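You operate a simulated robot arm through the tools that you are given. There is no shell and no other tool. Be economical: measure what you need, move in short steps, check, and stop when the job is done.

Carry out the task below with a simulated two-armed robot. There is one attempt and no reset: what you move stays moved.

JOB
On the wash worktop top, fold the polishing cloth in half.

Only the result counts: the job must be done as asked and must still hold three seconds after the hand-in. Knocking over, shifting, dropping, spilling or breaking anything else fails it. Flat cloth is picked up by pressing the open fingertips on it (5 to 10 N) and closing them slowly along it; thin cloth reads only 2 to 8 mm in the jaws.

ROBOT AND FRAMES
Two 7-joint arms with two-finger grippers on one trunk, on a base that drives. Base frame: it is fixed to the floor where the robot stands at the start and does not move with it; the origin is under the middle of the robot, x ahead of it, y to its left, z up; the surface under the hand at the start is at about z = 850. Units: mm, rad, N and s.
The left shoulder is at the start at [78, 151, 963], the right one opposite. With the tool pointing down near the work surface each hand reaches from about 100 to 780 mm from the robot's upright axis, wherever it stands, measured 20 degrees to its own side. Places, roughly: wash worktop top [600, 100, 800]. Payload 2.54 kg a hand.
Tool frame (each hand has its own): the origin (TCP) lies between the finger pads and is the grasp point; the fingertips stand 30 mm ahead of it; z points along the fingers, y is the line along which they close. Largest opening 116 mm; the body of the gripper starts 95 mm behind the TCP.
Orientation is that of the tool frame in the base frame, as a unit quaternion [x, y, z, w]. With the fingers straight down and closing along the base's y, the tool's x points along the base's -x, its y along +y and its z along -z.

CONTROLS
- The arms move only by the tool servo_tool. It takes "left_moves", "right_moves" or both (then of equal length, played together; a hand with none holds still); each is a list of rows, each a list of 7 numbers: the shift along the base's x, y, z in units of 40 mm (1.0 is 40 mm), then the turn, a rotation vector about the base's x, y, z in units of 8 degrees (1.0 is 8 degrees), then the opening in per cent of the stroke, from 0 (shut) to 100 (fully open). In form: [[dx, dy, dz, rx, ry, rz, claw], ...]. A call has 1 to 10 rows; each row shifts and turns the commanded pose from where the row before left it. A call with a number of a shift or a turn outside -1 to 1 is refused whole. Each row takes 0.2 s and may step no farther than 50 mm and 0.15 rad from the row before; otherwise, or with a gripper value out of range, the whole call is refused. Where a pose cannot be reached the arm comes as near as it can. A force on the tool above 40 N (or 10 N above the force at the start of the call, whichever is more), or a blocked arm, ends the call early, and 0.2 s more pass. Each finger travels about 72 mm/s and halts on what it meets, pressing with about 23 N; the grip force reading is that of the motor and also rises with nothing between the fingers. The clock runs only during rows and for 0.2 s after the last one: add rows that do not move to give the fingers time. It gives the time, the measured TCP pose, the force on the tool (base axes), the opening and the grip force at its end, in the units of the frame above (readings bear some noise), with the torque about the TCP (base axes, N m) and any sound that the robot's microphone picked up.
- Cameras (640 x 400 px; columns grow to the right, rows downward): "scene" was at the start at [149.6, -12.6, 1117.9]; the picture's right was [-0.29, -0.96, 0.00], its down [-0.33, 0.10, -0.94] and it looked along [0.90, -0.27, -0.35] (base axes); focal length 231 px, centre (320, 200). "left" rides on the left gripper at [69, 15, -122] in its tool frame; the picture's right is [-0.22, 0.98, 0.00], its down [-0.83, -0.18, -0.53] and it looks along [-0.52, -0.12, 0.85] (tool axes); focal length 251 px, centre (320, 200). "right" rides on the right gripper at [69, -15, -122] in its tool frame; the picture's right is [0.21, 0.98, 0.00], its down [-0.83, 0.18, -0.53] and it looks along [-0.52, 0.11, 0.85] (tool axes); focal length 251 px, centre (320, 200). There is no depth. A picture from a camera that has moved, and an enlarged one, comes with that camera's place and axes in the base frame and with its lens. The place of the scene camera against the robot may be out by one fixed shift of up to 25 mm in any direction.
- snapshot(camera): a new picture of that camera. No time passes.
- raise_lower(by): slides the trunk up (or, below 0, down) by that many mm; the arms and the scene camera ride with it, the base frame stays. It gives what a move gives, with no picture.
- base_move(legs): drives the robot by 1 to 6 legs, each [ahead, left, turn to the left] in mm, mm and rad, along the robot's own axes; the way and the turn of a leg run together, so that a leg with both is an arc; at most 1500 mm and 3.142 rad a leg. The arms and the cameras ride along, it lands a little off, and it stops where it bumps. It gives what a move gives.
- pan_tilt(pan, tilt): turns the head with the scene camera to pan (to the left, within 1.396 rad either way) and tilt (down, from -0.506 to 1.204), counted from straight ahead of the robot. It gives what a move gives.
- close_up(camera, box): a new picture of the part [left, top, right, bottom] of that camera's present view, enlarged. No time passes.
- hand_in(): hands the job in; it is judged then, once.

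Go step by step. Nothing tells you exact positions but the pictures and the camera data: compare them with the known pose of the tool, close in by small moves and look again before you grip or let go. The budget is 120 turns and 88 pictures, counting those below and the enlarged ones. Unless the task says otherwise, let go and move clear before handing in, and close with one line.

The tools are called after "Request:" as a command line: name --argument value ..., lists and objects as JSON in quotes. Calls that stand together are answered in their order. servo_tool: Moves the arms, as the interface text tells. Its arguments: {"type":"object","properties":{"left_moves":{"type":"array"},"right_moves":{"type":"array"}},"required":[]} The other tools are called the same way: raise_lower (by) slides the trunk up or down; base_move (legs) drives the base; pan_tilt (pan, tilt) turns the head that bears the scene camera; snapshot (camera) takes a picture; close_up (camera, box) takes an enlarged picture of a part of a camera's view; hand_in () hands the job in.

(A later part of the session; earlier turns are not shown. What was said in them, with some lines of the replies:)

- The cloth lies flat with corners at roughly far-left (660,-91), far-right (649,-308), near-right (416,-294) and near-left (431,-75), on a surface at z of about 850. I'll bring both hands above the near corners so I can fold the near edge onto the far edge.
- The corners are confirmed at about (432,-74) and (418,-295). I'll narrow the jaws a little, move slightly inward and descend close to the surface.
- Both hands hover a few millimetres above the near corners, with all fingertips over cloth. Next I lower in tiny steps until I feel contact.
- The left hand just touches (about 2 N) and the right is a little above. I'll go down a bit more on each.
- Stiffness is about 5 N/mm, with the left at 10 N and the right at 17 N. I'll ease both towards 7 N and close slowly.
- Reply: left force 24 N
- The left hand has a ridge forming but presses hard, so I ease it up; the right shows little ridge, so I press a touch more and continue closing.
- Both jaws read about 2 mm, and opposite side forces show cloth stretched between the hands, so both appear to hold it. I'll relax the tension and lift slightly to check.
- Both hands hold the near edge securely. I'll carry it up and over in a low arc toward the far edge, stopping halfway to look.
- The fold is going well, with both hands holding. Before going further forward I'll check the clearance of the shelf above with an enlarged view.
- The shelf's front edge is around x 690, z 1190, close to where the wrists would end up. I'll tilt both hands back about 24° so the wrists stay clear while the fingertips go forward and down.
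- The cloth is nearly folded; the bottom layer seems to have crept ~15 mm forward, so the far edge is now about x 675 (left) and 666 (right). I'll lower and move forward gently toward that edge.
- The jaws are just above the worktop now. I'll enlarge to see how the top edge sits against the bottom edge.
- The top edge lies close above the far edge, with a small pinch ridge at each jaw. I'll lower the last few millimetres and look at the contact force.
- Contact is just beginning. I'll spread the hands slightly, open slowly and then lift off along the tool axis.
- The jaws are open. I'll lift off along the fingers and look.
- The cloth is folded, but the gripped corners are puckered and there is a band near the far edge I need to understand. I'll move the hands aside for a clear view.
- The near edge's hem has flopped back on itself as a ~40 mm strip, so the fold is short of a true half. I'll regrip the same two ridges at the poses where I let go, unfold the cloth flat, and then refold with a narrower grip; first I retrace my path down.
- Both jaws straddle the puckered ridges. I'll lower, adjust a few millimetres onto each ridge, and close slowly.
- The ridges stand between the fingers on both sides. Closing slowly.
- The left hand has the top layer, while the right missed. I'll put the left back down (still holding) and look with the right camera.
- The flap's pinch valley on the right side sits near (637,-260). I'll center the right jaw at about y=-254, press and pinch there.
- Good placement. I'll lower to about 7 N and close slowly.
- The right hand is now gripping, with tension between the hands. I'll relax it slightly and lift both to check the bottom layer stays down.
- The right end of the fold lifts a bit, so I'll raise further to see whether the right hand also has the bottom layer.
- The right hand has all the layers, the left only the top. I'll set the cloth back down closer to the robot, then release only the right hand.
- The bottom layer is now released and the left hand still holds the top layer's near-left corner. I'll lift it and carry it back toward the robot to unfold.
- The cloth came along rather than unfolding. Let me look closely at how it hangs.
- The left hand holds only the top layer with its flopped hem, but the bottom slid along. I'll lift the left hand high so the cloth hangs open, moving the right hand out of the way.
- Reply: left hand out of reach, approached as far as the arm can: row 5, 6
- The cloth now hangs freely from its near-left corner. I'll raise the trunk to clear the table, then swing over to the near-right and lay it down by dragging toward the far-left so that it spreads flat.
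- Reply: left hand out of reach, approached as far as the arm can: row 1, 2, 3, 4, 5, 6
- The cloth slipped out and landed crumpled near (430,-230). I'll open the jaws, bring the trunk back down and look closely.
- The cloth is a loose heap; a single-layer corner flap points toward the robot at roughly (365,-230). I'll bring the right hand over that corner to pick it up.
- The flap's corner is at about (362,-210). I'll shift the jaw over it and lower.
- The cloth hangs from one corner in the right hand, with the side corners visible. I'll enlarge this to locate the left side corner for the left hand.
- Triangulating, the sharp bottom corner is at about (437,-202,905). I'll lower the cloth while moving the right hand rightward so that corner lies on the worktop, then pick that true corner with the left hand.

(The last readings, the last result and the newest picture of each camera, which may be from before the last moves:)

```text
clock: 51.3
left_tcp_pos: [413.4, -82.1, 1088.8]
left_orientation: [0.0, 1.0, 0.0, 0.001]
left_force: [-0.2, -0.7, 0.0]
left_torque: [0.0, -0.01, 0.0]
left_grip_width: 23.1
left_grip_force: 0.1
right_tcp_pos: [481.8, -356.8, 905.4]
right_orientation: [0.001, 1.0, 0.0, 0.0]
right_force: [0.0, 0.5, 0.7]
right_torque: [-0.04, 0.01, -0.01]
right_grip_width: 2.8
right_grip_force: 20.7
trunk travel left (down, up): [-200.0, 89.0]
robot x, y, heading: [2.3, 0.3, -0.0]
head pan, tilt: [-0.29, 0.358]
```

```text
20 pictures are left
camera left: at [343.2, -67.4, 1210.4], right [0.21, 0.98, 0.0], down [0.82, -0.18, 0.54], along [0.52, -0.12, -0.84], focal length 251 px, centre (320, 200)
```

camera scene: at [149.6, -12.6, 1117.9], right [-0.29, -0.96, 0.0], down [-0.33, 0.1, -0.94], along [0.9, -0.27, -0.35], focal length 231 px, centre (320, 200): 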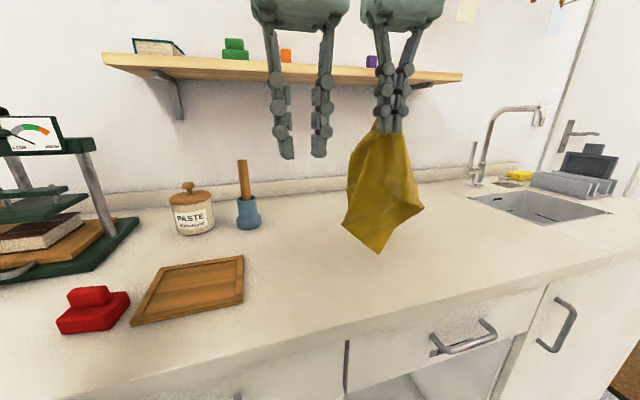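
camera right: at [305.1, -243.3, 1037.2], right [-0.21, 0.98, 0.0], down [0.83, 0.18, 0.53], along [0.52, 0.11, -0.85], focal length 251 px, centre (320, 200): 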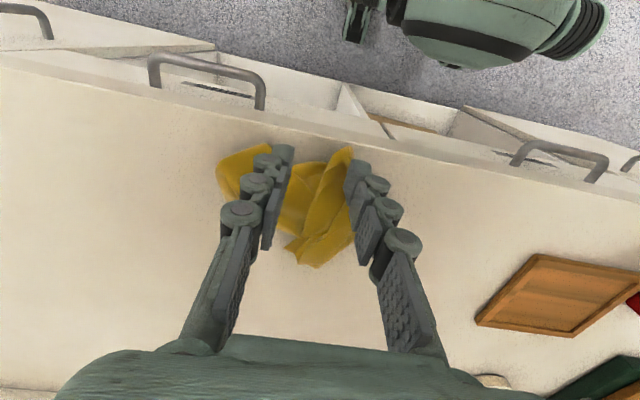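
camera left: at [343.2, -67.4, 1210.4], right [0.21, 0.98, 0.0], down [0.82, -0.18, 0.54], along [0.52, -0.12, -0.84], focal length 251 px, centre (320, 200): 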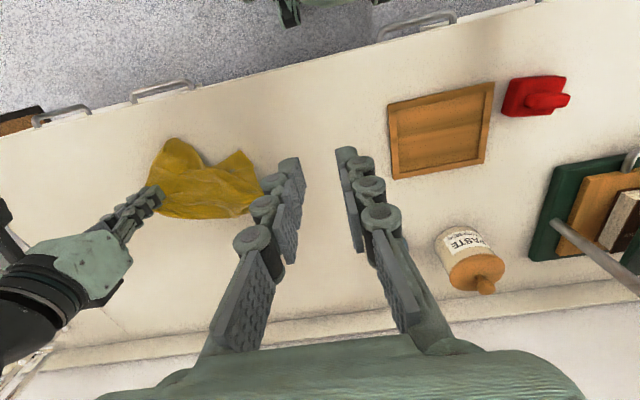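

Request:
close_up --camera "left" --box '[140, 125, 300, 235]'

Request:
close_up --camera "scene" --box '[290, 180, 470, 300]'

```text
3.64 times, centred on (220, 180) of left
camera zoom: at [343.2, -67.4, 1210.4], right [0.21, 0.98, 0.0], down [0.82, -0.18, 0.54], along [0.52, -0.12, -0.84], focal length 914 px, centre (684, 273)
```

zoom: 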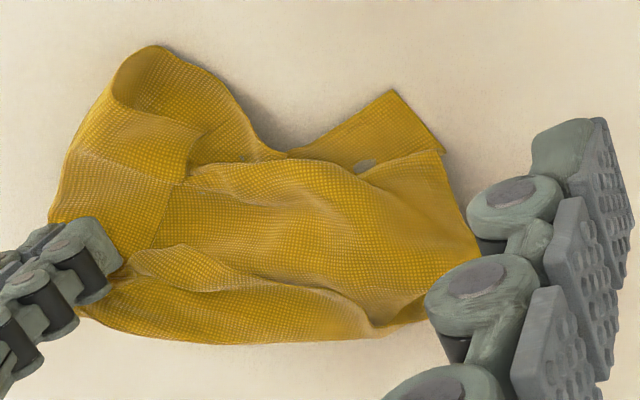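

```text
3.33 times, centred on (380, 240) of scene
camera zoom: at [149.5, -12.6, 1117.9], right [-0.29, -0.96, 0.0], down [-0.33, 0.1, -0.94], along [0.9, -0.27, -0.35], focal length 769 px, centre (120, 67)
```

zoom: 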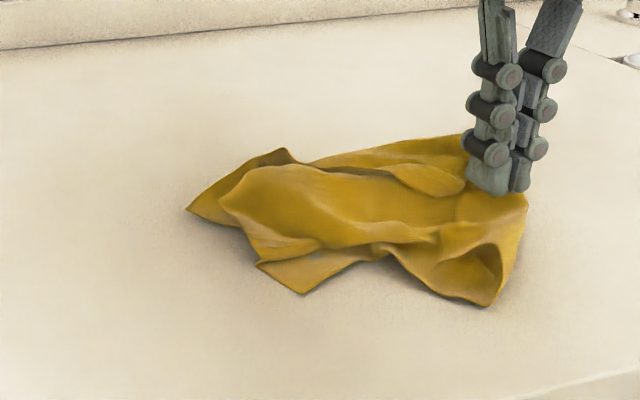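

Two true corners are clear: one at about (452,-217), another at about (566,-184) pointing left. I'll bring the left hand, turned about 80° so it closes along x, above the left-pointing corner.

Request:
servo_tool --left_moves '[[0.383, -0.31, -0.32, 0, 0, 1, 35], [0.383, -0.31, -0.32, 0, 0, 1, 35], [0.383, -0.31, -0.32, 0, 0, 1, 35], [0.383, -0.31, -0.32, 0, 0, 1, 35], [0.383, -0.31, -0.32, 0, 0, 1, 35], [0.383, -0.31, -0.32, 0, 0, 1, 35], [0.383, -0.31, -0.32, 0, 0, 1, 35], [0.383, -0.31, -0.32, 0, 0, 1, 35], [0.383, -0.31, -0.32, 0, 0, 1, 35], [0.383, -0.31, -0.32, 0, 0, 1, 35]]'

Request:
snapshot --camera "left"

```text
clock: 53.5
left_tcp_pos: [580.4, -177.9, 976.9]
left_orientation: [-0.646, 0.763, -0.003, 0.001]
left_force: [-0.3, 1.3, 0.5]
left_torque: [-0.03, 0.03, -0.01]
left_grip_width: 40.5
left_grip_force: 0.0
left hand out of reach, approached as far as the arm can: row 10
right_tcp_pos: [480.6, -356.3, 907.2]
right_orientation: [0.001, 1.0, -0.001, 0.0]
right_force: [-0.3, -0.6, -1.1]
right_torque: [-0.02, 0.04, -0.02]
right_grip_width: 4.5
right_grip_force: 24.3
trunk travel left (down, up): [-200.0, 89.0]
robot x, y, heading: [1.7, -0.4, -0.001]
head pan, tilt: [-0.29, 0.358]
```

```text
17 pictures are left
camera left: at [553.7, -243.0, 1098.8], right [-0.93, 0.37, -0.01], down [0.31, 0.79, 0.53], along [0.2, 0.49, -0.85], focal length 251 px, centre (320, 200)
```

left: 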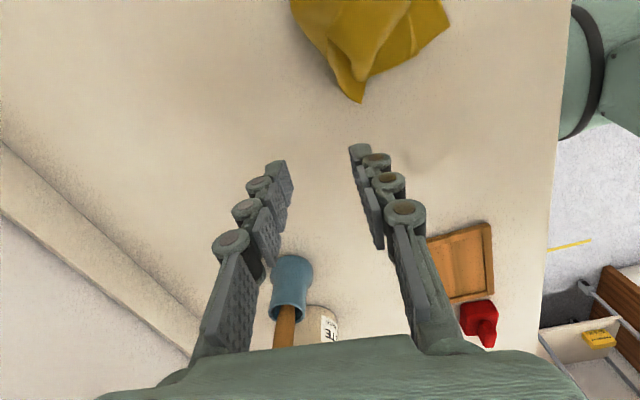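

The corner tip is at about (537,-188). I'll back off the yaw slightly for reach and move over the corner at a safe height.

Request:
servo_tool --left_moves '[[-0.4, -0.3, -0.4, 0, 0, -1, 35], [-0.4, -0.3, -0.5, 0, 0, -1, 35], [-0.25, -0.2, -0.5, 0, 0, -0.5, 35], [0, 0, 0, 0, 0, 0, 35]]'

Request:
close_up --camera "left" --box '[200, 40, 460, 220]'

```text
clock: 54.5
left_tcp_pos: [538.3, -210.2, 923.4]
left_orientation: [-0.5, 0.866, 0.0, 0.001]
left_force: [-0.8, -0.2, -0.5]
left_torque: [-0.01, 0.02, 0.03]
left_grip_width: 40.3
left_grip_force: 0.0
right_tcp_pos: [480.7, -356.4, 906.8]
right_orientation: [0.001, 1.0, 0.0, 0.0]
right_force: [-0.6, 2.0, 0.2]
right_torque: [0.0, 0.07, 0.03]
right_grip_width: 3.7
right_grip_force: 27.9
trunk travel left (down, up): [-200.0, 89.0]
robot x, y, heading: [2.5, 1.8, 0.001]
head pan, tilt: [-0.29, 0.358]
```

```text
2.22 times, centred on (330, 130) of left
camera zoom: at [489.5, -262.7, 1044.0], right [-0.74, 0.67, 0.0], down [0.57, 0.62, 0.54], along [0.36, 0.4, -0.84], focal length 559 px, centre (298, 356)
```

zoom: 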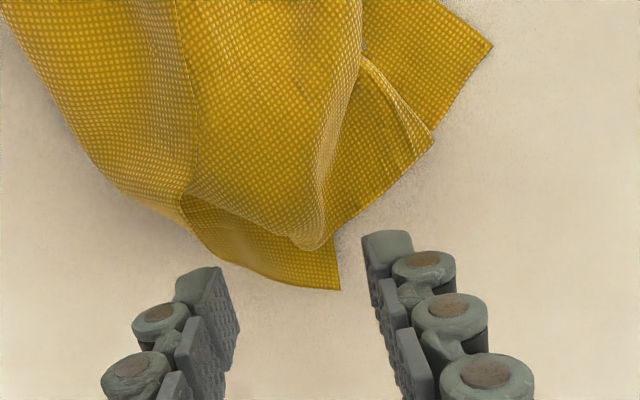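

The corner tip is at about (540,-182), on the table with a bulge just behind it. I'll position the jaw close to the tip and lower to contact, then close.

Request:
servo_tool --left_moves '[[0.14, 0.42, -0.2, 0, 0, 0, 35], [0, 0, -0.45, 0, 0, 0, 35], [0, 0, -0.36, 0, 0, 0, 35], [0, 0, -0.06, 0, 0, 0, 35], [0, 0, 0, 0, 0, 0, 35]]'

Request:
close_up --camera "left" --box '[200, 40, 460, 220]'

```text
clock: 55.7
left_tcp_pos: [543.7, -193.6, 880.6]
left_orientation: [-0.501, 0.866, -0.001, 0.002]
left_force: [0.3, 0.1, -0.2]
left_torque: [0.03, -0.03, 0.01]
left_grip_width: 40.6
left_grip_force: 0.1
right_tcp_pos: [481.4, -356.4, 906.4]
right_orientation: [0.0, 1.0, 0.0, 0.0]
right_force: [0.6, -0.2, 1.5]
right_torque: [0.21, 0.02, 0.0]
right_grip_width: 2.6
right_grip_force: 27.6
trunk travel left (down, up): [-200.0, 89.0]
robot x, y, heading: [-1.4, 3.4, 0.001]
head pan, tilt: [-0.29, 0.358]
```

```text
2.22 times, centred on (330, 130) of left
camera zoom: at [495.5, -245.8, 1001.4], right [-0.74, 0.67, 0.0], down [0.57, 0.62, 0.54], along [0.36, 0.4, -0.84], focal length 559 px, centre (298, 356)
```

zoom: 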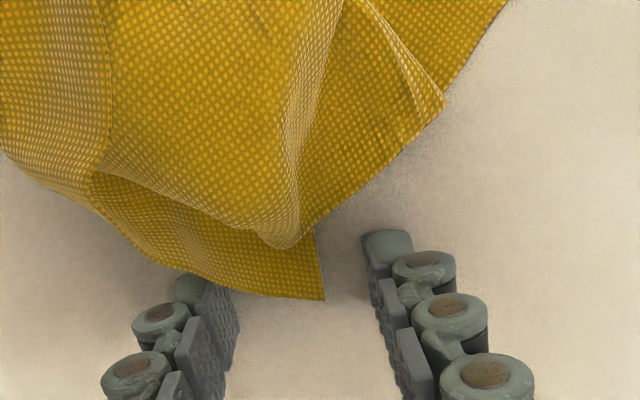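

Request:
servo_tool --left_moves '[[-0.07, -0.12, -0.03, 0, 0, 0, 35], [0, 0, 0, 0, 0, 0, 30], [0, 0, 0, 0, 0, 0, 25], [0, 0, 0, 0, 0, 0, 20], [0, 0, 0, 0, 0, 0, 15], [0, 0, 0, 0, 0, 0, 10], [0, 0, 0, 0, 0, 0, 5], [0, 0, 0, 0, 0, 0, 0], [0, 0, 0, 0, 0, 0, 0], [0, 0, 0, 0, 0, 0, 0]]'

Request:
close_up --camera "left" --box '[200, 40, 460, 220]'

```text
clock: 57.9
left_tcp_pos: [539.7, -198.0, 877.9]
left_orientation: [-0.502, 0.865, 0.0, 0.001]
left_force: [0.0, 0.2, 4.2]
left_torque: [0.0, 0.06, 0.0]
left_grip_width: 0.6
left_grip_force: 22.4
right_tcp_pos: [481.6, -355.3, 906.6]
right_orientation: [0.0, 1.0, 0.001, 0.001]
right_force: [-0.1, -0.7, 3.2]
right_torque: [0.25, 0.06, -0.01]
right_grip_width: 1.9
right_grip_force: 26.1
trunk travel left (down, up): [-200.0, 89.0]
robot x, y, heading: [0.2, -1.0, 0.001]
head pan, tilt: [-0.29, 0.358]
```

```text
2.22 times, centred on (330, 130) of left
camera zoom: at [492.4, -250.7, 1000.3], right [-0.74, 0.67, 0.0], down [0.57, 0.62, 0.54], along [0.36, 0.4, -0.84], focal length 559 px, centre (298, 356)
```

zoom: 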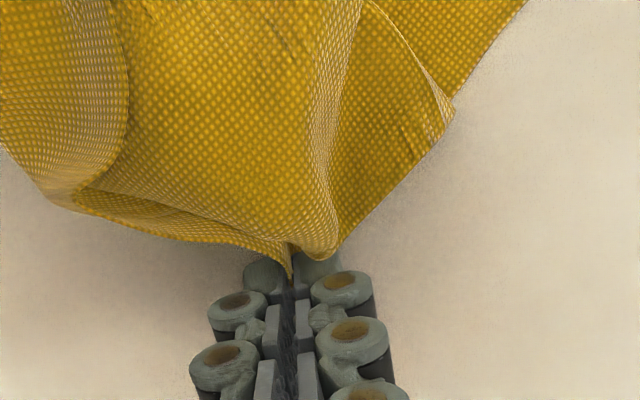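

The left jaws hold that corner. I'll release the right hand's mid-cloth pinch, lift it clear, and draw the held corner slightly away to expose the other corner.

Request:
servo_tool --left_moves '[[0, 0, 0.3, 0, 0, 0, 0], [0, 0, 0, 0, 0, 0, 0], [0, 0, 0, 0, 0, 0, 0], [0, 0, 0, 0, 0, 0, 0], [0.2, 0.4, 0, 0, 0, 0, 0], [0.2, 0.4, 0, 0, 0, 0, 0], [0.2, 0.4, 0, 0, 0, 0, 0], [0.2, 0.4, 0, 0, 0, 0, 0], [0, 0, 0, 0, 0, 0, 0]]' --right_moves '[[0, 0, -0.4, 0, 0, 0, 0], [0, 0, 0, 0, 0, 0, 12], [0, 0, 0, 0, 0, 0, 26], [0, 0, 0.5, 0, 0, 0, 26], [-0.3, 0, 0.8, 0, 0, 0, 26], [-0.6, 0, 0.6, 0, 0, 0, 31], [-0.6, 0.3, 0, 0, 0, 0, 31], [0, 0.5, 0, 0, 0, 0, 31], [0, 0.5, 0, 0, 0, 0, 31]]'

Request:
snapshot --camera "right"

```text
clock: 59.9
left_tcp_pos: [571.7, -134.5, 889.8]
left_orientation: [-0.5, 0.866, 0.0, 0.001]
left_force: [0.3, 0.6, 1.5]
left_torque: [0.0, 0.01, 0.0]
left_grip_width: 0.0
left_grip_force: 18.5
right_tcp_pos: [422.6, -304.7, 966.0]
right_orientation: [0.001, 1.0, 0.0, 0.0]
right_force: [0.1, -0.1, 0.5]
right_torque: [0.03, 0.01, -0.03]
right_grip_width: 35.9
right_grip_force: 0.0
trunk travel left (down, up): [-200.0, 89.0]
robot x, y, heading: [-3.7, 1.5, 0.002]
head pan, tilt: [-0.29, 0.358]
```

```text
13 pictures are left
camera right: at [355.4, -318.1, 1088.8], right [-0.21, 0.98, 0.0], down [0.83, 0.18, 0.53], along [0.52, 0.11, -0.85], focal length 251 px, centre (320, 200)
```

right: 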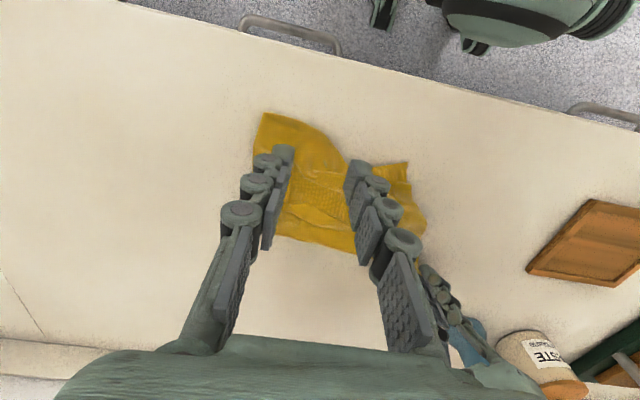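

Request:
close_up --camera "scene" --box '[280, 170, 480, 310]'

```text
2.86 times, centred on (380, 240) of scene
camera zoom: at [149.6, -12.5, 1117.9], right [-0.29, -0.96, 0.0], down [-0.33, 0.1, -0.94], along [0.9, -0.27, -0.35], focal length 659 px, centre (149, 86)
```

zoom: 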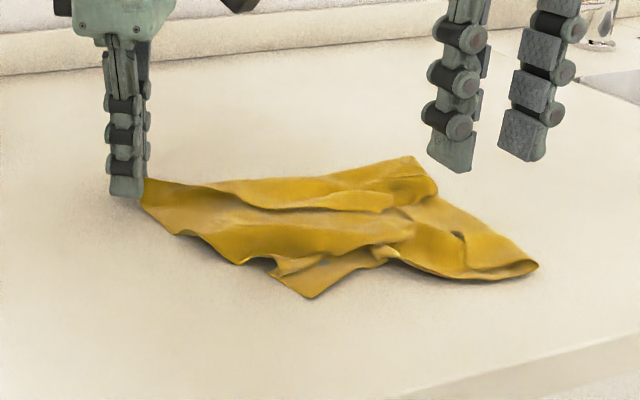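

The left hand still holds its corner, and the edge runs from there to the other corner at about (441,-208). I'll bring the right hand over it and lower.

Request:
servo_tool --right_moves '[[0.2, 0.8, -0.4, 0, 0, 0, 35], [0.3, 0.8, -0.4, 0, 0, 0, 35], [0.25, 0.76, -0.4, 0, 0, 0, 35], [0, 0, -0.45, 0, 0, 0, 35], [0, 0, -0.35, 0, 0, 0, 35], [0, 0, 0, 0, 0, 0, 35]]'

Request:
close_up --camera "right" --box '[200, 80, 460, 240]'

```text
clock: 61.3
left_tcp_pos: [572.9, -135.6, 889.7]
left_orientation: [-0.502, 0.865, 0.0, 0.002]
left_force: [9.6, 0.4, -1.9]
left_torque: [0.36, 0.83, 0.54]
left_grip_width: 0.4
left_grip_force: 23.9
right_tcp_pos: [454.1, -208.0, 886.3]
right_orientation: [0.001, 1.0, 0.001, 0.0]
right_force: [-7.3, -0.3, 5.9]
right_torque: [0.08, -1.44, 0.15]
right_grip_width: 40.6
right_grip_force: 0.1
trunk travel left (down, up): [-200.0, 89.0]
robot x, y, heading: [-1.6, -1.4, 0.0]
head pan, tilt: [-0.29, 0.358]
```

```text
2.46 times, centred on (330, 160) of right
camera zoom: at [385.2, -223.0, 1009.1], right [-0.21, 0.98, 0.0], down [0.83, 0.18, 0.53], along [0.52, 0.11, -0.85], focal length 619 px, centre (295, 298)
```

zoom: 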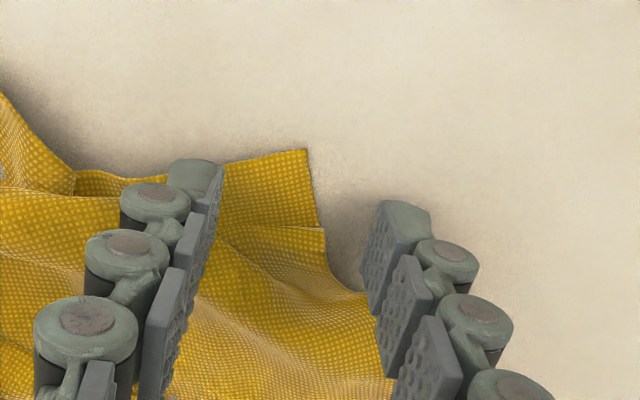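

The hands lightly touch each other, so I'll move the left hand away a little while lowering the right onto the corner.

Request:
servo_tool --left_moves '[[0.3, 0.4, 0, 0, 0, 0, 0], [0.2, 0.2, 0, 0, 0, 0, 0], [0, 0, 0, 0, 0, 0, 0], [0, 0, 0, 0, 0, 0, 0]]' --right_moves '[[-0.12, 0, 0, 0, 0, 0, 35], [0, 0, -0.08, 0, 0, 0, 35], [0, 0, -0.06, 0, 0, 0, 35], [0, 0, 0, 0, 0, 0, 35]]'

```text
clock: 62.3
left_tcp_pos: [591.8, -109.9, 890.5]
left_orientation: [-0.501, 0.866, 0.0, 0.001]
left_force: [1.0, -1.2, -1.7]
left_torque: [-0.03, -0.01, 0.02]
left_grip_width: 2.6
left_grip_force: 25.8
right_tcp_pos: [449.4, -208.2, 880.8]
right_orientation: [0.0, 1.0, -0.001, 0.001]
right_force: [-0.2, -0.2, 0.7]
right_torque: [-0.03, 0.0, -0.01]
right_grip_width: 40.8
right_grip_force: 0.1
trunk travel left (down, up): [-200.0, 89.0]
robot x, y, heading: [-1.0, 3.4, 0.002]
head pan, tilt: [-0.29, 0.358]
```

Request:
close_up --camera "right" --box '[200, 80, 460, 240]'

```text
2.46 times, centred on (330, 160) of right
camera zoom: at [380.5, -222.8, 1003.4], right [-0.21, 0.98, 0.0], down [0.83, 0.18, 0.54], along [0.52, 0.11, -0.84], focal length 619 px, centre (295, 298)
```

zoom: 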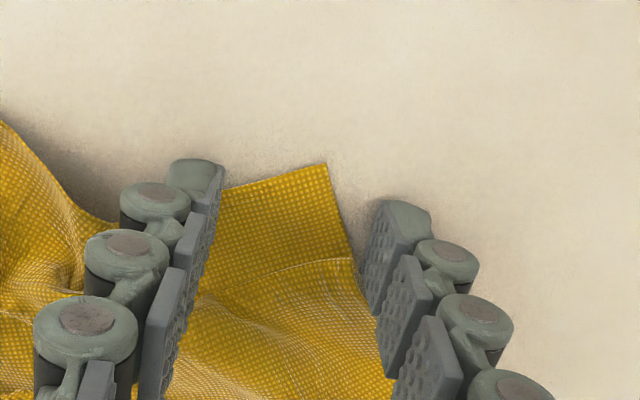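

The corner lies squarely between the fingers. Closing slowly with light pressure.

Request:
servo_tool --right_moves '[[0, 0.05, -0.04, 0, 0, 0, 35], [0, 0, 0, 0, 0, 0, 30], [0, 0, 0, 0, 0, 0, 25], [0, 0, 0, 0, 0, 0, 20], [0, 0, 0, 0, 0, 0, 15], [0, 0, 0, 0, 0, 0, 10], [0, 0, 0, 0, 0, 0, 5], [0, 0, 0, 0, 0, 0, 0], [0, 0, 0, 0, 0, 0, 0], [0, 0, 0, 0, 0, 0, 0]]'

```text
clock: 64.5
left_tcp_pos: [591.7, -110.1, 889.2]
left_orientation: [-0.501, 0.866, 0.0, 0.001]
left_force: [0.0, 0.1, -1.7]
left_torque: [-0.01, 0.01, 0.02]
left_grip_width: 2.8
left_grip_force: 27.8
right_tcp_pos: [448.6, -205.5, 877.8]
right_orientation: [0.001, 1.0, 0.001, 0.0]
right_force: [-0.2, -0.1, 0.4]
right_torque: [0.03, 0.0, 0.03]
right_grip_width: 2.5
right_grip_force: 20.3
trunk travel left (down, up): [-200.0, 89.0]
robot x, y, heading: [1.2, -1.2, 0.0]
head pan, tilt: [-0.29, 0.358]
```

Both hands now grip adjacent corners (2.8 and 2.5 mm). I'll lift, swinging the edge between them parallel to the robot's front, so the cloth hangs as a sheet.

Request:
raise_lower --by 60

Request:
servo_tool --left_moves '[[-0.444, 0.047, 0.516, 0, 0, 0, 0], [-0.444, 0.047, 0.516, 0, 0, 0, 0], [-0.444, 0.047, 0.516, 0, 0, 0, 0], [-0.444, 0.047, 0.516, 0, 0, 0, 0], [-0.444, 0.047, 0.516, 0, 0, 0, 0], [-0.444, 0.047, 0.516, 0, 0, 0, 0], [-0.444, 0.047, 0.516, 0, 0, 0, 0], [-0.444, 0.047, 0.516, 0, 0, 0, 0], [0, 0, 0, 0, 0, 0, 0]]' --right_moves '[[0, -0.272, 0.56, 0, 0, 0.9, 0], [0, -0.272, 0.56, 0, 0, 0.9, 0], [0, -0.272, 0.56, 0, 0, 0.9, 0], [0, -0.272, 0.56, 0, 0, 0.9, 0], [0, -0.272, 0.56, 0, 0, 0, 0], [0, -0.272, 0.56, 0, 0, 0, 0], [0, -0.272, 0.56, 0, 0, 0, 0], [0, -0.272, 0.56, 0, 0, 0, 0], [0, 0, 0, 0, 0, 0, 0]]'

Request:
snapshot --camera "scene"

```text
clock: 65.5
left_tcp_pos: [591.6, -108.5, 949.7]
left_orientation: [-0.5, 0.866, -0.001, 0.001]
left_force: [-0.3, -0.9, 0.4]
left_torque: [0.0, -0.01, 0.0]
left_grip_width: 2.2
left_grip_force: 21.0
right_tcp_pos: [450.7, -205.1, 939.0]
right_orientation: [0.0, 1.0, 0.0, -0.001]
right_force: [0.4, -0.2, -0.5]
right_torque: [0.03, -0.02, 0.0]
right_grip_width: 3.0
right_grip_force: 20.9
trunk travel left (down, up): [-260.0, 29.0]
robot x, y, heading: [0.2, -1.7, -0.001]
head pan, tilt: [-0.29, 0.358]
```

```text
clock: 67.5
left_tcp_pos: [447.9, -96.5, 1114.4]
left_orientation: [-0.501, 0.866, 0.0, 0.001]
left_force: [1.0, -2.5, -0.7]
left_torque: [-0.08, -0.18, -0.01]
left_grip_width: 1.1
left_grip_force: 20.9
right_tcp_pos: [449.4, -294.1, 1118.4]
right_orientation: [-0.248, 0.969, 0.0, 0.0]
right_force: [-2.1, 3.3, -0.4]
right_torque: [-0.03, -0.04, 0.01]
right_grip_width: 3.2
right_grip_force: 28.7
trunk travel left (down, up): [-260.0, 29.0]
robot x, y, heading: [0.6, 0.9, 0.003]
head pan, tilt: [-0.29, 0.358]
```

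```text
9 pictures are left
camera scene: at [149.9, -12.7, 1177.8], right [-0.29, -0.96, 0.0], down [-0.34, 0.1, -0.94], along [0.9, -0.27, -0.35], focal length 231 px, centre (320, 200)
```

scene: 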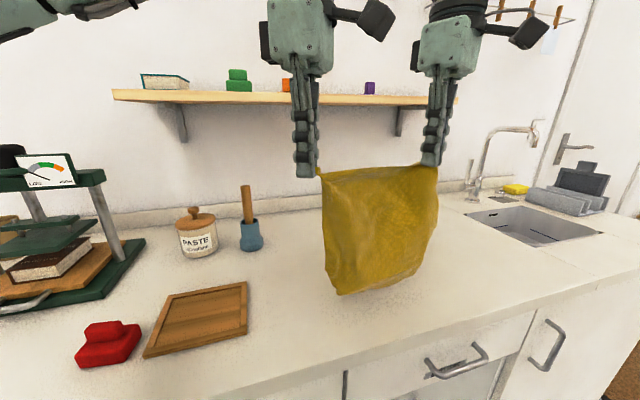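

Excellent: the cloth hangs as a full sheet between the hands. I'll lay its lower half on the worktop by lowering while moving forward, then stop to look before folding the upper half back over it.

Request:
servo_tool --left_moves '[[0, -0.03, -0.5, 0, 0, 0, 0], [0.4, 0, -0.45, 0, 0, 0, 0], [0.45, 0, -0.5, 0, 0, 0, 0], [0.55, 0, -0.55, 0, 0, 0, 0], [0.6, 0, -0.6, 0, 0, 0, 0], [0.6, 0, -0.6, 0, 0, 0, 0], [0, 0, 0, 0, 0, 0, 0], [0, 0, 0, 0, 0, 0, 0]]' --right_moves '[[0, 0.03, -0.6, 0, 0, 0, 0], [0.4, 0, -0.45, 0, 0, 0, 0], [0.45, 0, -0.5, 0, 0, 0, 0], [0.55, 0, -0.55, 0, 0, 0, 0], [0.6, 0, -0.6, 0, 0, 0, 0], [0.6, 0, -0.6, 0, 0, 0, 0], [0, 0, 0, 0, 0, 0, 0], [0, 0, 0, 0, 0, 0, 0]]'

Request:
snapshot --camera "scene"

```text
clock: 69.3
left_tcp_pos: [552.6, -95.9, 986.9]
left_orientation: [-0.501, 0.866, 0.0, 0.001]
left_force: [-0.2, 1.5, -1.1]
left_torque: [-0.02, -0.04, -0.02]
left_grip_width: 0.9
left_grip_force: 20.8
right_tcp_pos: [554.0, -292.4, 985.7]
right_orientation: [-0.248, 0.969, 0.0, 0.0]
right_force: [0.1, -0.6, -0.4]
right_torque: [0.02, 0.05, 0.0]
right_grip_width: 4.2
right_grip_force: 26.4
trunk travel left (down, up): [-260.0, 29.0]
robot x, y, heading: [-2.3, 1.8, 0.0]
head pan, tilt: [-0.29, 0.358]
```

```text
8 pictures are left
camera scene: at [149.7, -12.7, 1177.8], right [-0.29, -0.96, 0.0], down [-0.34, 0.1, -0.94], along [0.9, -0.27, -0.35], focal length 231 px, centre (320, 200)
```

scene: 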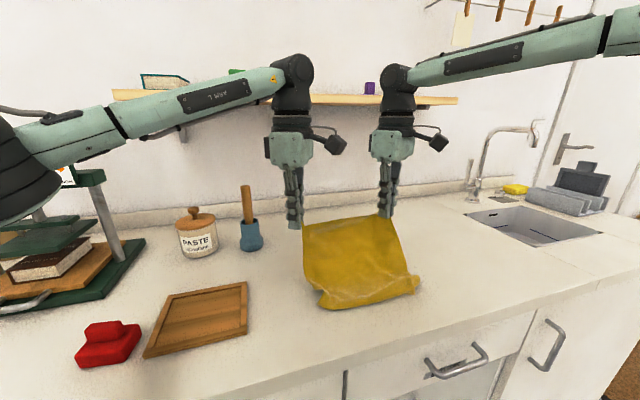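

Request:
close_up --camera "scene" --box '[285, 195, 445, 320]'

```text
3.20 times, centred on (365, 258) of scene
camera zoom: at [149.7, -12.7, 1177.8], right [-0.29, -0.96, 0.0], down [-0.34, 0.1, -0.94], along [0.9, -0.27, -0.35], focal length 738 px, centre (176, 16)
```

zoom: 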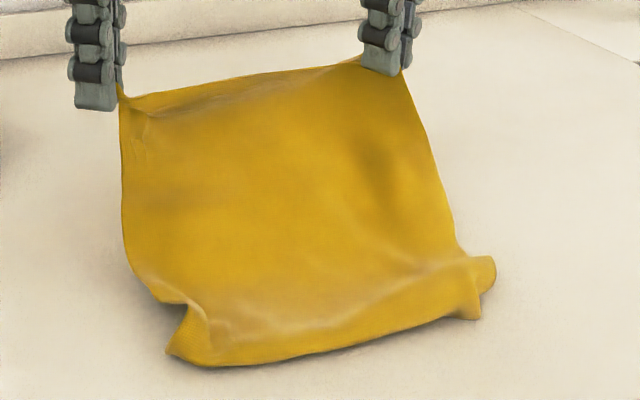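

The lower hem curled under as it touched down. I'll lift the sheet again to hang free a bit nearer the robot, then lay it with more forward drag so the edge trails out straight.

Request:
servo_tool --left_moves '[[-0.3, 0, 0.8, 0, 0, 0, 0], [-0.3, 0, 0.8, 0, 0, 0, 0], [-0.5, 0, 0.7, 0, 0, 0, 0], [-0.6, 0, 0.6, 0, 0, 0, 0], [-0.6, 0, 0.5, 0, 0, 0, 0], [-0.6, 0, 0.3, 0, 0, 0, 0], [-0.6, 0, 0.1, 0, 0, 0, 0], [0, 0, 0, 0, 0, 0, 0], [0, 0, 0, 0, 0, 0, 0], [0, 0, 0, 0, 0, 0, 0]]' --right_moves '[[-0.3, 0, 0.8, 0, 0, 0, 0], [-0.3, 0, 0.8, 0, 0, 0, 0], [-0.5, 0, 0.7, 0, 0, 0, 0], [-0.6, 0, 0.6, 0, 0, 0, 0], [-0.6, 0, 0.5, 0, 0, 0, 0], [-0.6, 0, 0.3, 0, 0, 0, 0], [-0.6, 0, 0.1, 0, 0, 0, 0], [0, 0, 0, 0, 0, 0, 0], [0, 0, 0, 0, 0, 0, 0], [0, 0, 0, 0, 0, 0, 0]]'

Request:
close_up --camera "scene" --box '[270, 150, 470, 330]'

```text
clock: 71.5
left_tcp_pos: [413.9, -97.2, 1137.3]
left_orientation: [-0.5, 0.866, -0.001, 0.001]
left_force: [0.3, -0.3, 1.1]
left_torque: [-0.02, 0.0, 0.01]
left_grip_width: 0.1
left_grip_force: 19.5
right_tcp_pos: [412.0, -291.7, 1138.2]
right_orientation: [-0.247, 0.969, 0.0, 0.0]
right_force: [-0.2, -0.6, -1.0]
right_torque: [-0.05, -0.03, -0.01]
right_grip_width: 3.8
right_grip_force: 26.4
trunk travel left (down, up): [-260.0, 29.0]
robot x, y, heading: [0.6, 2.9, 0.005]
head pan, tilt: [-0.29, 0.358]
```

```text
2.22 times, centred on (370, 240) of scene
camera zoom: at [149.6, -12.6, 1177.9], right [-0.29, -0.96, 0.0], down [-0.34, 0.1, -0.94], along [0.9, -0.27, -0.35], focal length 512 px, centre (209, 111)
```

zoom: 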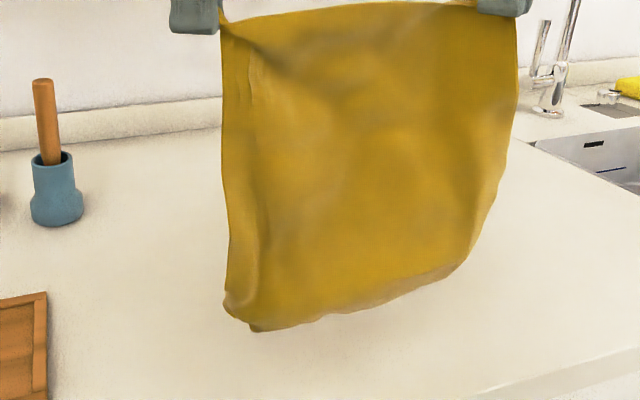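

The sheet hangs well with slight curls at the bottom. I'll lay it again starting nearer the counter's front, dragging forward until nearly taut.

Request:
servo_tool --left_moves '[[-0.7, 0, -0.3, 0, 0, 0, 0], [0, 0, -0.8, 0, 0, 0, 0], [0.1, 0, -0.6, 0, 0, 0, 0], [0.7, 0, -0.6, 0, 0, 0, 0], [0.8, 0, -0.6, 0, 0, 0, 0], [0.8, 0, -0.6, 0, 0, 0, 0], [0.8, 0, -0.6, 0, 0, 0, 0], [0.8, 0, -0.5, 0, 0, 0, 0], [0.8, 0, -0.4, 0, 0, 0, 0], [0, 0, 0, 0, 0, 0, 0]]' --right_moves '[[-0.7, 0, -0.3, 0, 0, 0, 0], [0, 0, -0.8, 0, 0, 0, 0], [0.1, 0, -0.6, 0, 0, 0, 0], [0.7, 0, -0.6, 0, 0, 0, 0], [0.8, 0, -0.6, 0, 0, 0, 0], [0.8, 0, -0.6, 0, 0, 0, 0], [0.8, 0, -0.6, 0, 0, 0, 0], [0.8, 0, -0.5, 0, 0, 0, 0], [0.8, 0, -0.4, 0, 0, 0, 0], [0, 0, 0, 0, 0, 0, 0]]'

Request:
close_up --camera "scene" --box '[270, 180, 470, 340]'

```text
clock: 73.7
left_tcp_pos: [579.8, -95.1, 941.3]
left_orientation: [-0.5, 0.866, 0.0, 0.002]
left_force: [0.9, -0.4, 1.9]
left_torque: [0.0, 0.0, 0.0]
left_grip_width: 0.3
left_grip_force: 20.4
right_tcp_pos: [577.2, -290.7, 938.1]
right_orientation: [-0.249, 0.969, 0.001, 0.001]
right_force: [0.8, 0.1, -0.2]
right_torque: [-0.02, 0.01, -0.05]
right_grip_width: 3.5
right_grip_force: 29.8
trunk travel left (down, up): [-260.0, 29.0]
robot x, y, heading: [-0.0, -0.1, 0.003]
head pan, tilt: [-0.29, 0.358]
```

```text
2.50 times, centred on (370, 260) of scene
camera zoom: at [149.2, -12.6, 1178.0], right [-0.29, -0.96, 0.0], down [-0.33, 0.1, -0.94], along [0.9, -0.27, -0.35], focal length 576 px, centre (195, 50)
```

zoom: 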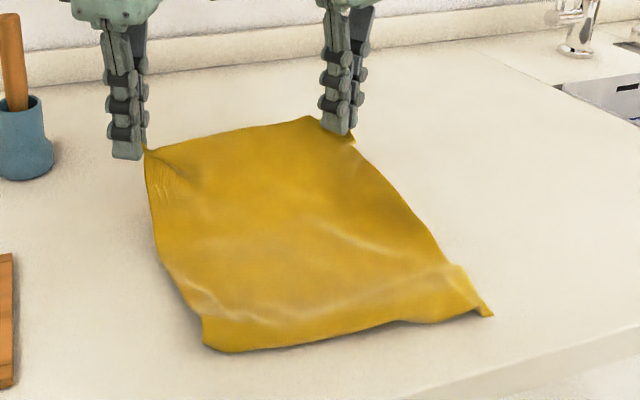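

The sheet is laid nicely, with the left part of the near edge still slightly tucked. I'll draw the left hand a little further forward and down to straighten it.

Request:
servo_tool --left_moves '[[0.3, 0, -0.25, 0, 0, 0, 0], [0.3, 0, -0.2, 0, 0, 0, 0], [0.3, 0, -0.1, 0, 0, 0, 0], [0.2, 0, 0, 0, 0, 0, 0], [0, 0, 0, 0, 0, 0, 0]]' --right_moves '[[0.1, 0, -0.25, 0, 0, 0, 0], [0.1, 0, -0.2, 0, 0, 0, 0], [0.1, 0, -0.1, 0, 0, 0, 0], [0, 0, 0, 0, 0, 0, 0], [0, 0, 0, 0, 0, 0, 0]]'

Request:
close_up --camera "scene" --box '[270, 180, 470, 340]'

```text
clock: 74.9
left_tcp_pos: [623.3, -95.8, 916.3]
left_orientation: [-0.501, 0.866, 0.0, 0.001]
left_force: [0.1, -0.6, -1.2]
left_torque: [0.0, 0.02, 0.02]
left_grip_width: 2.2
left_grip_force: 26.5
right_tcp_pos: [587.6, -291.2, 916.5]
right_orientation: [-0.248, 0.969, 0.0, -0.001]
right_force: [-0.7, 0.3, -0.9]
right_torque: [-0.03, -0.03, 0.0]
right_grip_width: 2.4
right_grip_force: 21.3
trunk travel left (down, up): [-260.0, 29.0]
robot x, y, heading: [0.8, 0.8, -0.003]
head pan, tilt: [-0.29, 0.358]
```

```text
2.50 times, centred on (370, 260) of scene
camera zoom: at [149.6, -12.6, 1177.9], right [-0.29, -0.96, 0.0], down [-0.33, 0.1, -0.94], along [0.9, -0.27, -0.35], focal length 576 px, centre (195, 50)
```

zoom: 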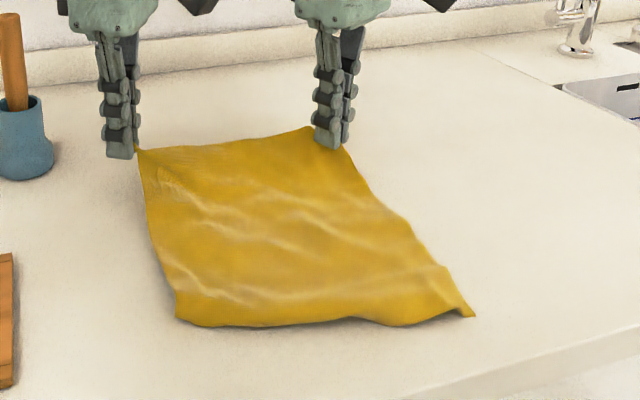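

The left part of the near edge is still tucked. I'll lift once more, let it hang just above the top, and then sweep forward faster so the hem trails out behind.

Request:
servo_tool --left_moves '[[-0.4, 0, 0.9, 0, 0, 0, 0], [-0.7, 0, 0.8, 0, 0, 0, 0], [-0.85, 0, 0.8, 0, 0, 0, 0], [-0.85, 0, 0.8, 0, 0, 0, 0], [-0.85, 0, 0.8, 0, 0, 0, 0], [-0.85, 0, 0.8, 0, 0, 0, 0], [-0.85, 0, 0.5, 0, 0, 0, 0], [-0.85, 0, 0.2, 0, 0, 0, 0], [0, 0, 0, 0, 0, 0, 0], [0, 0, 0, 0, 0, 0, 0]]' --right_moves '[[-0.3, 0, 0.9, 0, 0, 0, 0], [-0.6, 0, 0.8, 0, 0, 0, 0], [-0.74, 0, 0.8, 0, 0, 0, 0], [-0.74, 0, 0.8, 0, 0, 0, 0], [-0.74, 0, 0.8, 0, 0, 0, 0], [-0.74, 0, 0.8, 0, 0, 0, 0], [-0.74, 0, 0.5, 0, 0, 0, 0], [-0.74, 0, 0.2, 0, 0, 0, 0], [0, 0, 0, 0, 0, 0, 0], [0, 0, 0, 0, 0, 0, 0]]'

Request:
servo_tool --left_moves '[[0, 0, -0.4, 0, 0, 0, 0], [0, 0, -0.4, 0, 0, 0, 0], [0, 0, -0.3, 0, 0, 0, 0], [0, 0, 0, 0, 0, 0, 0], [0, 0, 0, 0, 0, 0, 0], [0, 0, 0, 0, 0, 0, 0], [0, 0, 0, 0, 0, 0, 0], [0, 0, 0, 0, 0, 0, 0]]' --right_moves '[[0, 0, -0.4, 0, 0, 0, 0], [0, 0, -0.4, 0, 0, 0, 0], [0, 0, -0.3, 0, 0, 0, 0], [0, 0, 0, 0, 0, 0, 0], [0, 0, 0, 0, 0, 0, 0], [0, 0, 0, 0, 0, 0, 0], [0, 0, 0, 0, 0, 0, 0], [0, 0, 0, 0, 0, 0, 0]]'

```text
clock: 77.1
left_tcp_pos: [374.5, -97.7, 1140.1]
left_orientation: [-0.501, 0.865, -0.001, 0.002]
left_force: [-1.0, -0.5, 2.1]
left_torque: [-0.01, -0.03, 0.01]
left_grip_width: 0.2
left_grip_force: 21.7
right_tcp_pos: [377.0, -290.5, 1140.0]
right_orientation: [-0.248, 0.969, -0.001, 0.0]
right_force: [0.4, 0.1, -1.1]
right_torque: [-0.01, 0.0, -0.03]
right_grip_width: 2.9
right_grip_force: 20.8
trunk travel left (down, up): [-260.0, 29.0]
robot x, y, heading: [0.6, -4.0, 0.0]
head pan, tilt: [-0.29, 0.358]
```

```text
clock: 78.9
left_tcp_pos: [372.4, -96.6, 1097.0]
left_orientation: [-0.501, 0.865, -0.001, 0.001]
left_force: [-0.6, -0.1, -0.7]
left_torque: [0.0, -0.01, -0.01]
left_grip_width: 2.3
left_grip_force: 27.7
right_tcp_pos: [376.0, -291.8, 1095.9]
right_orientation: [-0.248, 0.969, 0.0, 0.0]
right_force: [-1.4, 0.9, -1.8]
right_torque: [0.0, 0.0, 0.01]
right_grip_width: 3.6
right_grip_force: 21.9
trunk travel left (down, up): [-260.0, 29.0]
robot x, y, heading: [0.8, -0.6, -0.003]
head pan, tilt: [-0.29, 0.358]
```

Hanging just above the worktop; now the quick forward sweep.

Request:
servo_tool --left_moves '[[0.7, 0, -0.2, 0, 0, 0, 0], [0.95, 0, -0.5, 0, 0, 0, 0], [0.95, 0, -0.6, 0, 0, 0, 0], [0.95, 0, -0.6, 0, 0, 0, 0], [0.9, 0, -0.6, 0, 0, 0, 0], [0.9, 0, -0.6, 0, 0, 0, 0], [0.7, 0, -0.7, 0, 0, 0, 0], [0.2, 0, -0.7, 0, 0, 0, 0], [0, 0, 0, 0, 0, 0, 0]]' --right_moves '[[0.7, 0, -0.2, 0, 0, 0, 0], [0.95, 0, -0.5, 0, 0, 0, 0], [0.95, 0, -0.6, 0, 0, 0, 0], [0.95, 0, -0.6, 0, 0, 0, 0], [0.9, 0, -0.6, 0, 0, 0, 0], [0.9, 0, -0.6, 0, 0, 0, 0], [0.7, 0, -0.7, 0, 0, 0, 0], [0.2, 0, -0.7, 0, 0, 0, 0], [0, 0, 0, 0, 0, 0, 0]]'

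Request:
close_up --camera "scene" --box '[270, 180, 470, 340]'

```text
clock: 80.9
left_tcp_pos: [623.4, -95.9, 917.3]
left_orientation: [-0.5, 0.866, 0.0, 0.001]
left_force: [-0.3, 0.0, -1.4]
left_torque: [-0.01, -0.02, 0.0]
left_grip_width: 3.2
left_grip_force: 23.0
right_tcp_pos: [625.2, -291.1, 915.8]
right_orientation: [-0.248, 0.969, 0.001, 0.001]
right_force: [-0.6, -0.1, -0.8]
right_torque: [-0.01, 0.01, 0.02]
right_grip_width: 2.0
right_grip_force: 20.2
trunk travel left (down, up): [-260.0, 29.0]
robot x, y, heading: [-3.1, -1.7, 0.004]
head pan, tilt: [-0.29, 0.358]
```

```text
2.50 times, centred on (370, 260) of scene
camera zoom: at [149.3, -12.6, 1178.0], right [-0.29, -0.96, 0.0], down [-0.33, 0.1, -0.94], along [0.9, -0.27, -0.35], focal length 576 px, centre (195, 50)
```

zoom: 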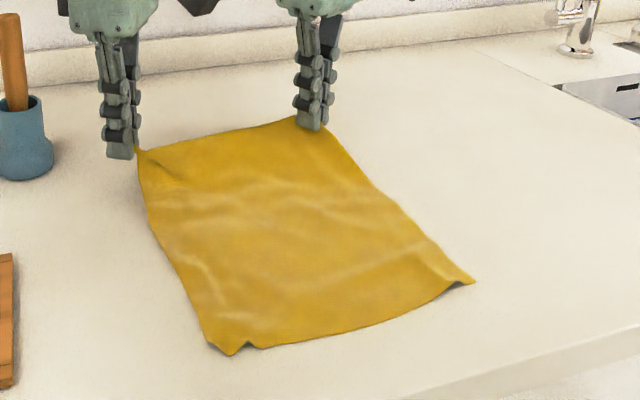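

Very good: the sheet is now laid out flat with its near edge straight at about x=415. Now I fold the far half back over, bringing the two held corners down onto the near corners.

Request:
servo_tool --left_moves '[[-0.35, -0.14, 0.8, 0, 0, 0, 0], [-0.75, -0.14, 0.5, 0, 0, 0, 0], [-0.95, -0.14, 0.15, 0, 0, 0, 0], [-0.95, -0.14, -0.05, 0, 0, 0, 0], [-0.9, -0.14, -0.4, 0, -1, 0, 0], [-0.7, -0.14, -0.7, 0, -1, 0, 0], [-0.4, -0.12, -0.6, 0, -1, 0, 0], [-0.2, 0, -0.3, 0, 0, 0, 0], [0, 0, 0, 0, 0, 0, 0]]' --right_moves '[[-0.35, -0.11, 0.8, 0, 0, 0, 0], [-0.75, -0.11, 0.5, 0, 0, 0, 0], [-0.95, -0.11, 0.15, 0, 0, 0, 0], [-0.95, -0.11, -0.05, 0, 0, 0, 0], [-0.9, -0.11, -0.4, 0, -1, 0, 0], [-0.7, -0.11, -0.7, 0, -1, 0, 0], [-0.3, -0.11, -0.6, 0, -1, 0, 0], [-0.2, 0, -0.3, 0, 0, 0, 0], [0, 0, 0, 0, 0, 0, 0]]'

Request:
close_up --camera "scene" --box '[270, 200, 470, 350]'

```text
clock: 82.9
left_tcp_pos: [414.6, -134.6, 891.4]
left_orientation: [-0.489, 0.847, -0.104, 0.182]
left_force: [-0.6, 0.0, 0.1]
left_torque: [-0.01, 0.0, 0.03]
left_grip_width: 1.1
left_grip_force: 20.8
right_tcp_pos: [421.5, -322.4, 891.3]
right_orientation: [-0.243, 0.947, -0.052, 0.202]
right_force: [0.3, -0.1, -1.8]
right_torque: [-0.01, 0.05, -0.02]
right_grip_width: 3.1
right_grip_force: 21.0
trunk travel left (down, up): [-260.0, 29.0]
robot x, y, heading: [0.1, 1.1, -0.002]
head pan, tilt: [-0.29, 0.358]
```

```text
2.67 times, centred on (370, 275) of scene
camera zoom: at [149.5, -12.5, 1177.9], right [-0.29, -0.96, 0.0], down [-0.33, 0.1, -0.94], along [0.9, -0.27, -0.35], focal length 615 px, centre (187, 0)
```

zoom: 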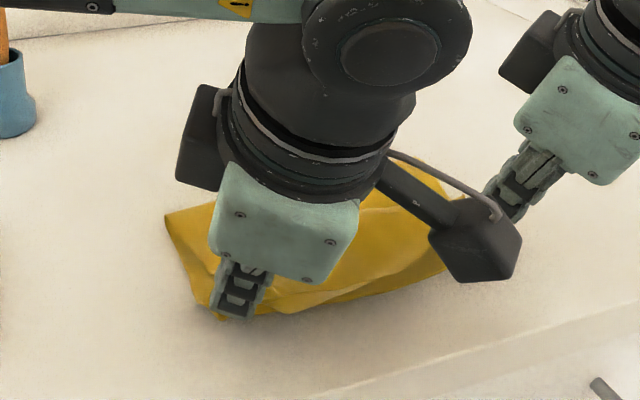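

The folded edge sits over the near edge. I'll lower the last bit, open gently, and retreat upward.

Request:
servo_tool --left_moves '[[0, 0, -0.12, 0, 0, 0, 0], [0, 0, -0.08, 0, 0, 0, 0], [0, 0, 0, 0, 0, 0, 5], [0, 0, 0, 0, 0, 0, 10], [0, 0, 0, 0, 0, 0, 15], [0, 0, 0, 0, 0, 0, 20], [0, 0, 0, 0, 0, 0, 20]]' --right_moves '[[0, 0, -0.12, 0, 0, 0, 0], [0, 0, -0.08, 0, 0, 0, 0], [0, 0, 0, 0, 0, 0, 5], [0, 0, 0, 0, 0, 0, 10], [0, 0, 0, 0, 0, 0, 15], [0, 0, 0, 0, 0, 0, 20], [0, 0, 0, 0, 0, 0, 20]]'

Request:
servo_tool --left_moves '[[-0.08, 0, 0.2, 0, 0, 0, 20], [-0.2, 0, 0.45, 0, 0, 0, 20], [-0.3, 0, 0.8, 0, 0, 0, 20], [0, 0.4, 0.9, 0, 0, 0, 20], [0, 0.8, 0.8, 0, 0, 0, 20], [0, 1, 0.6, 0, 0, 0, 20], [0, 1, 0.2, 0, 0, 0, 20], [0, 1, 0, 0, 0, 0, 20], [0, 0.8, 0, 0, 0, 0, 20]]' --right_moves '[[-0.08, 0, 0.2, 0, 0, 0, 20], [-0.2, 0, 0.45, 0, 0, 0, 20], [-0.3, 0, 0.8, 0, 0, 0, 20], [0, 0, 0.9, 0, 0, 0, 20], [0, -0.2, 0.8, 0, 0, 0, 20], [0, -0.2, 0.6, 0, 0, 0, 20], [0, -0.2, 0, 0, 0, 0, 20], [0, -0.2, 0, 0, 0, 0, 20], [0, -0.2, 0, 0, 0, 0, 20]]'

Request:
close_up --camera "scene" --box '[270, 200, 470, 350]'

```text
clock: 84.5
left_tcp_pos: [414.6, -134.7, 884.3]
left_orientation: [-0.49, 0.847, -0.105, 0.18]
left_force: [0.4, -0.2, 2.5]
left_torque: [-0.01, 0.0, 0.02]
left_grip_width: 23.6
left_grip_force: 0.0
right_tcp_pos: [421.6, -322.5, 884.9]
right_orientation: [-0.243, 0.947, -0.052, 0.202]
right_force: [0.1, 0.1, 3.5]
right_torque: [0.03, 0.0, -0.01]
right_grip_width: 23.2
right_grip_force: 0.0
trunk travel left (down, up): [-260.0, 29.0]
robot x, y, heading: [0.0, -3.7, 0.0]
head pan, tilt: [-0.29, 0.358]
```

```text
clock: 86.5
left_tcp_pos: [393.9, 66.9, 1041.8]
left_orientation: [-0.489, 0.847, -0.104, 0.181]
left_force: [0.6, 0.8, -1.7]
left_torque: [-0.01, 0.03, 0.03]
left_grip_width: 23.3
left_grip_force: 0.1
right_tcp_pos: [398.1, -362.6, 1034.3]
right_orientation: [-0.243, 0.948, -0.052, 0.201]
right_force: [-0.1, 1.0, 0.3]
right_torque: [0.0, 0.03, 0.01]
right_grip_width: 23.2
right_grip_force: 0.0
trunk travel left (down, up): [-260.0, 29.0]
robot x, y, heading: [3.7, -2.9, -0.0]
head pan, tilt: [-0.29, 0.358]
```

```text
2.67 times, centred on (370, 275) of scene
camera zoom: at [149.6, -12.3, 1177.9], right [-0.29, -0.96, 0.0], down [-0.33, 0.1, -0.94], along [0.9, -0.27, -0.35], focal length 615 px, centre (187, 0)
```

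zoom: 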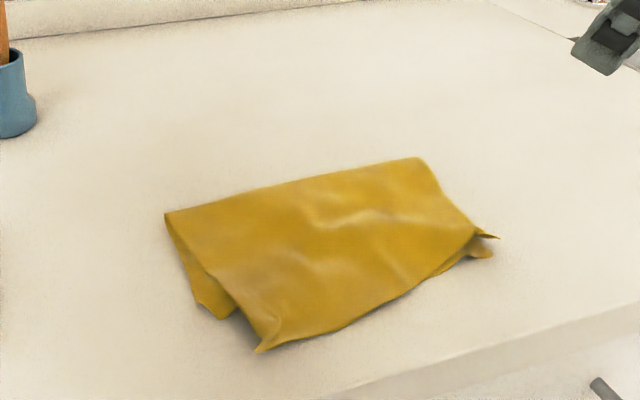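

The cloth lies folded in half with both layers flat and the edges nearly aligned. Both hands are open and clear and nothing else has moved, so I'm handing in.

Request:
hand_in

```text
The job is handed in.
```

The polishing cloth is folded in half on the wash worktop, and I've handed the job in; I don't have the result. From the last picture, the top layer overhangs the bottom by about 30 mm at the near-left corner and stops about 20 mm short at the near-right.
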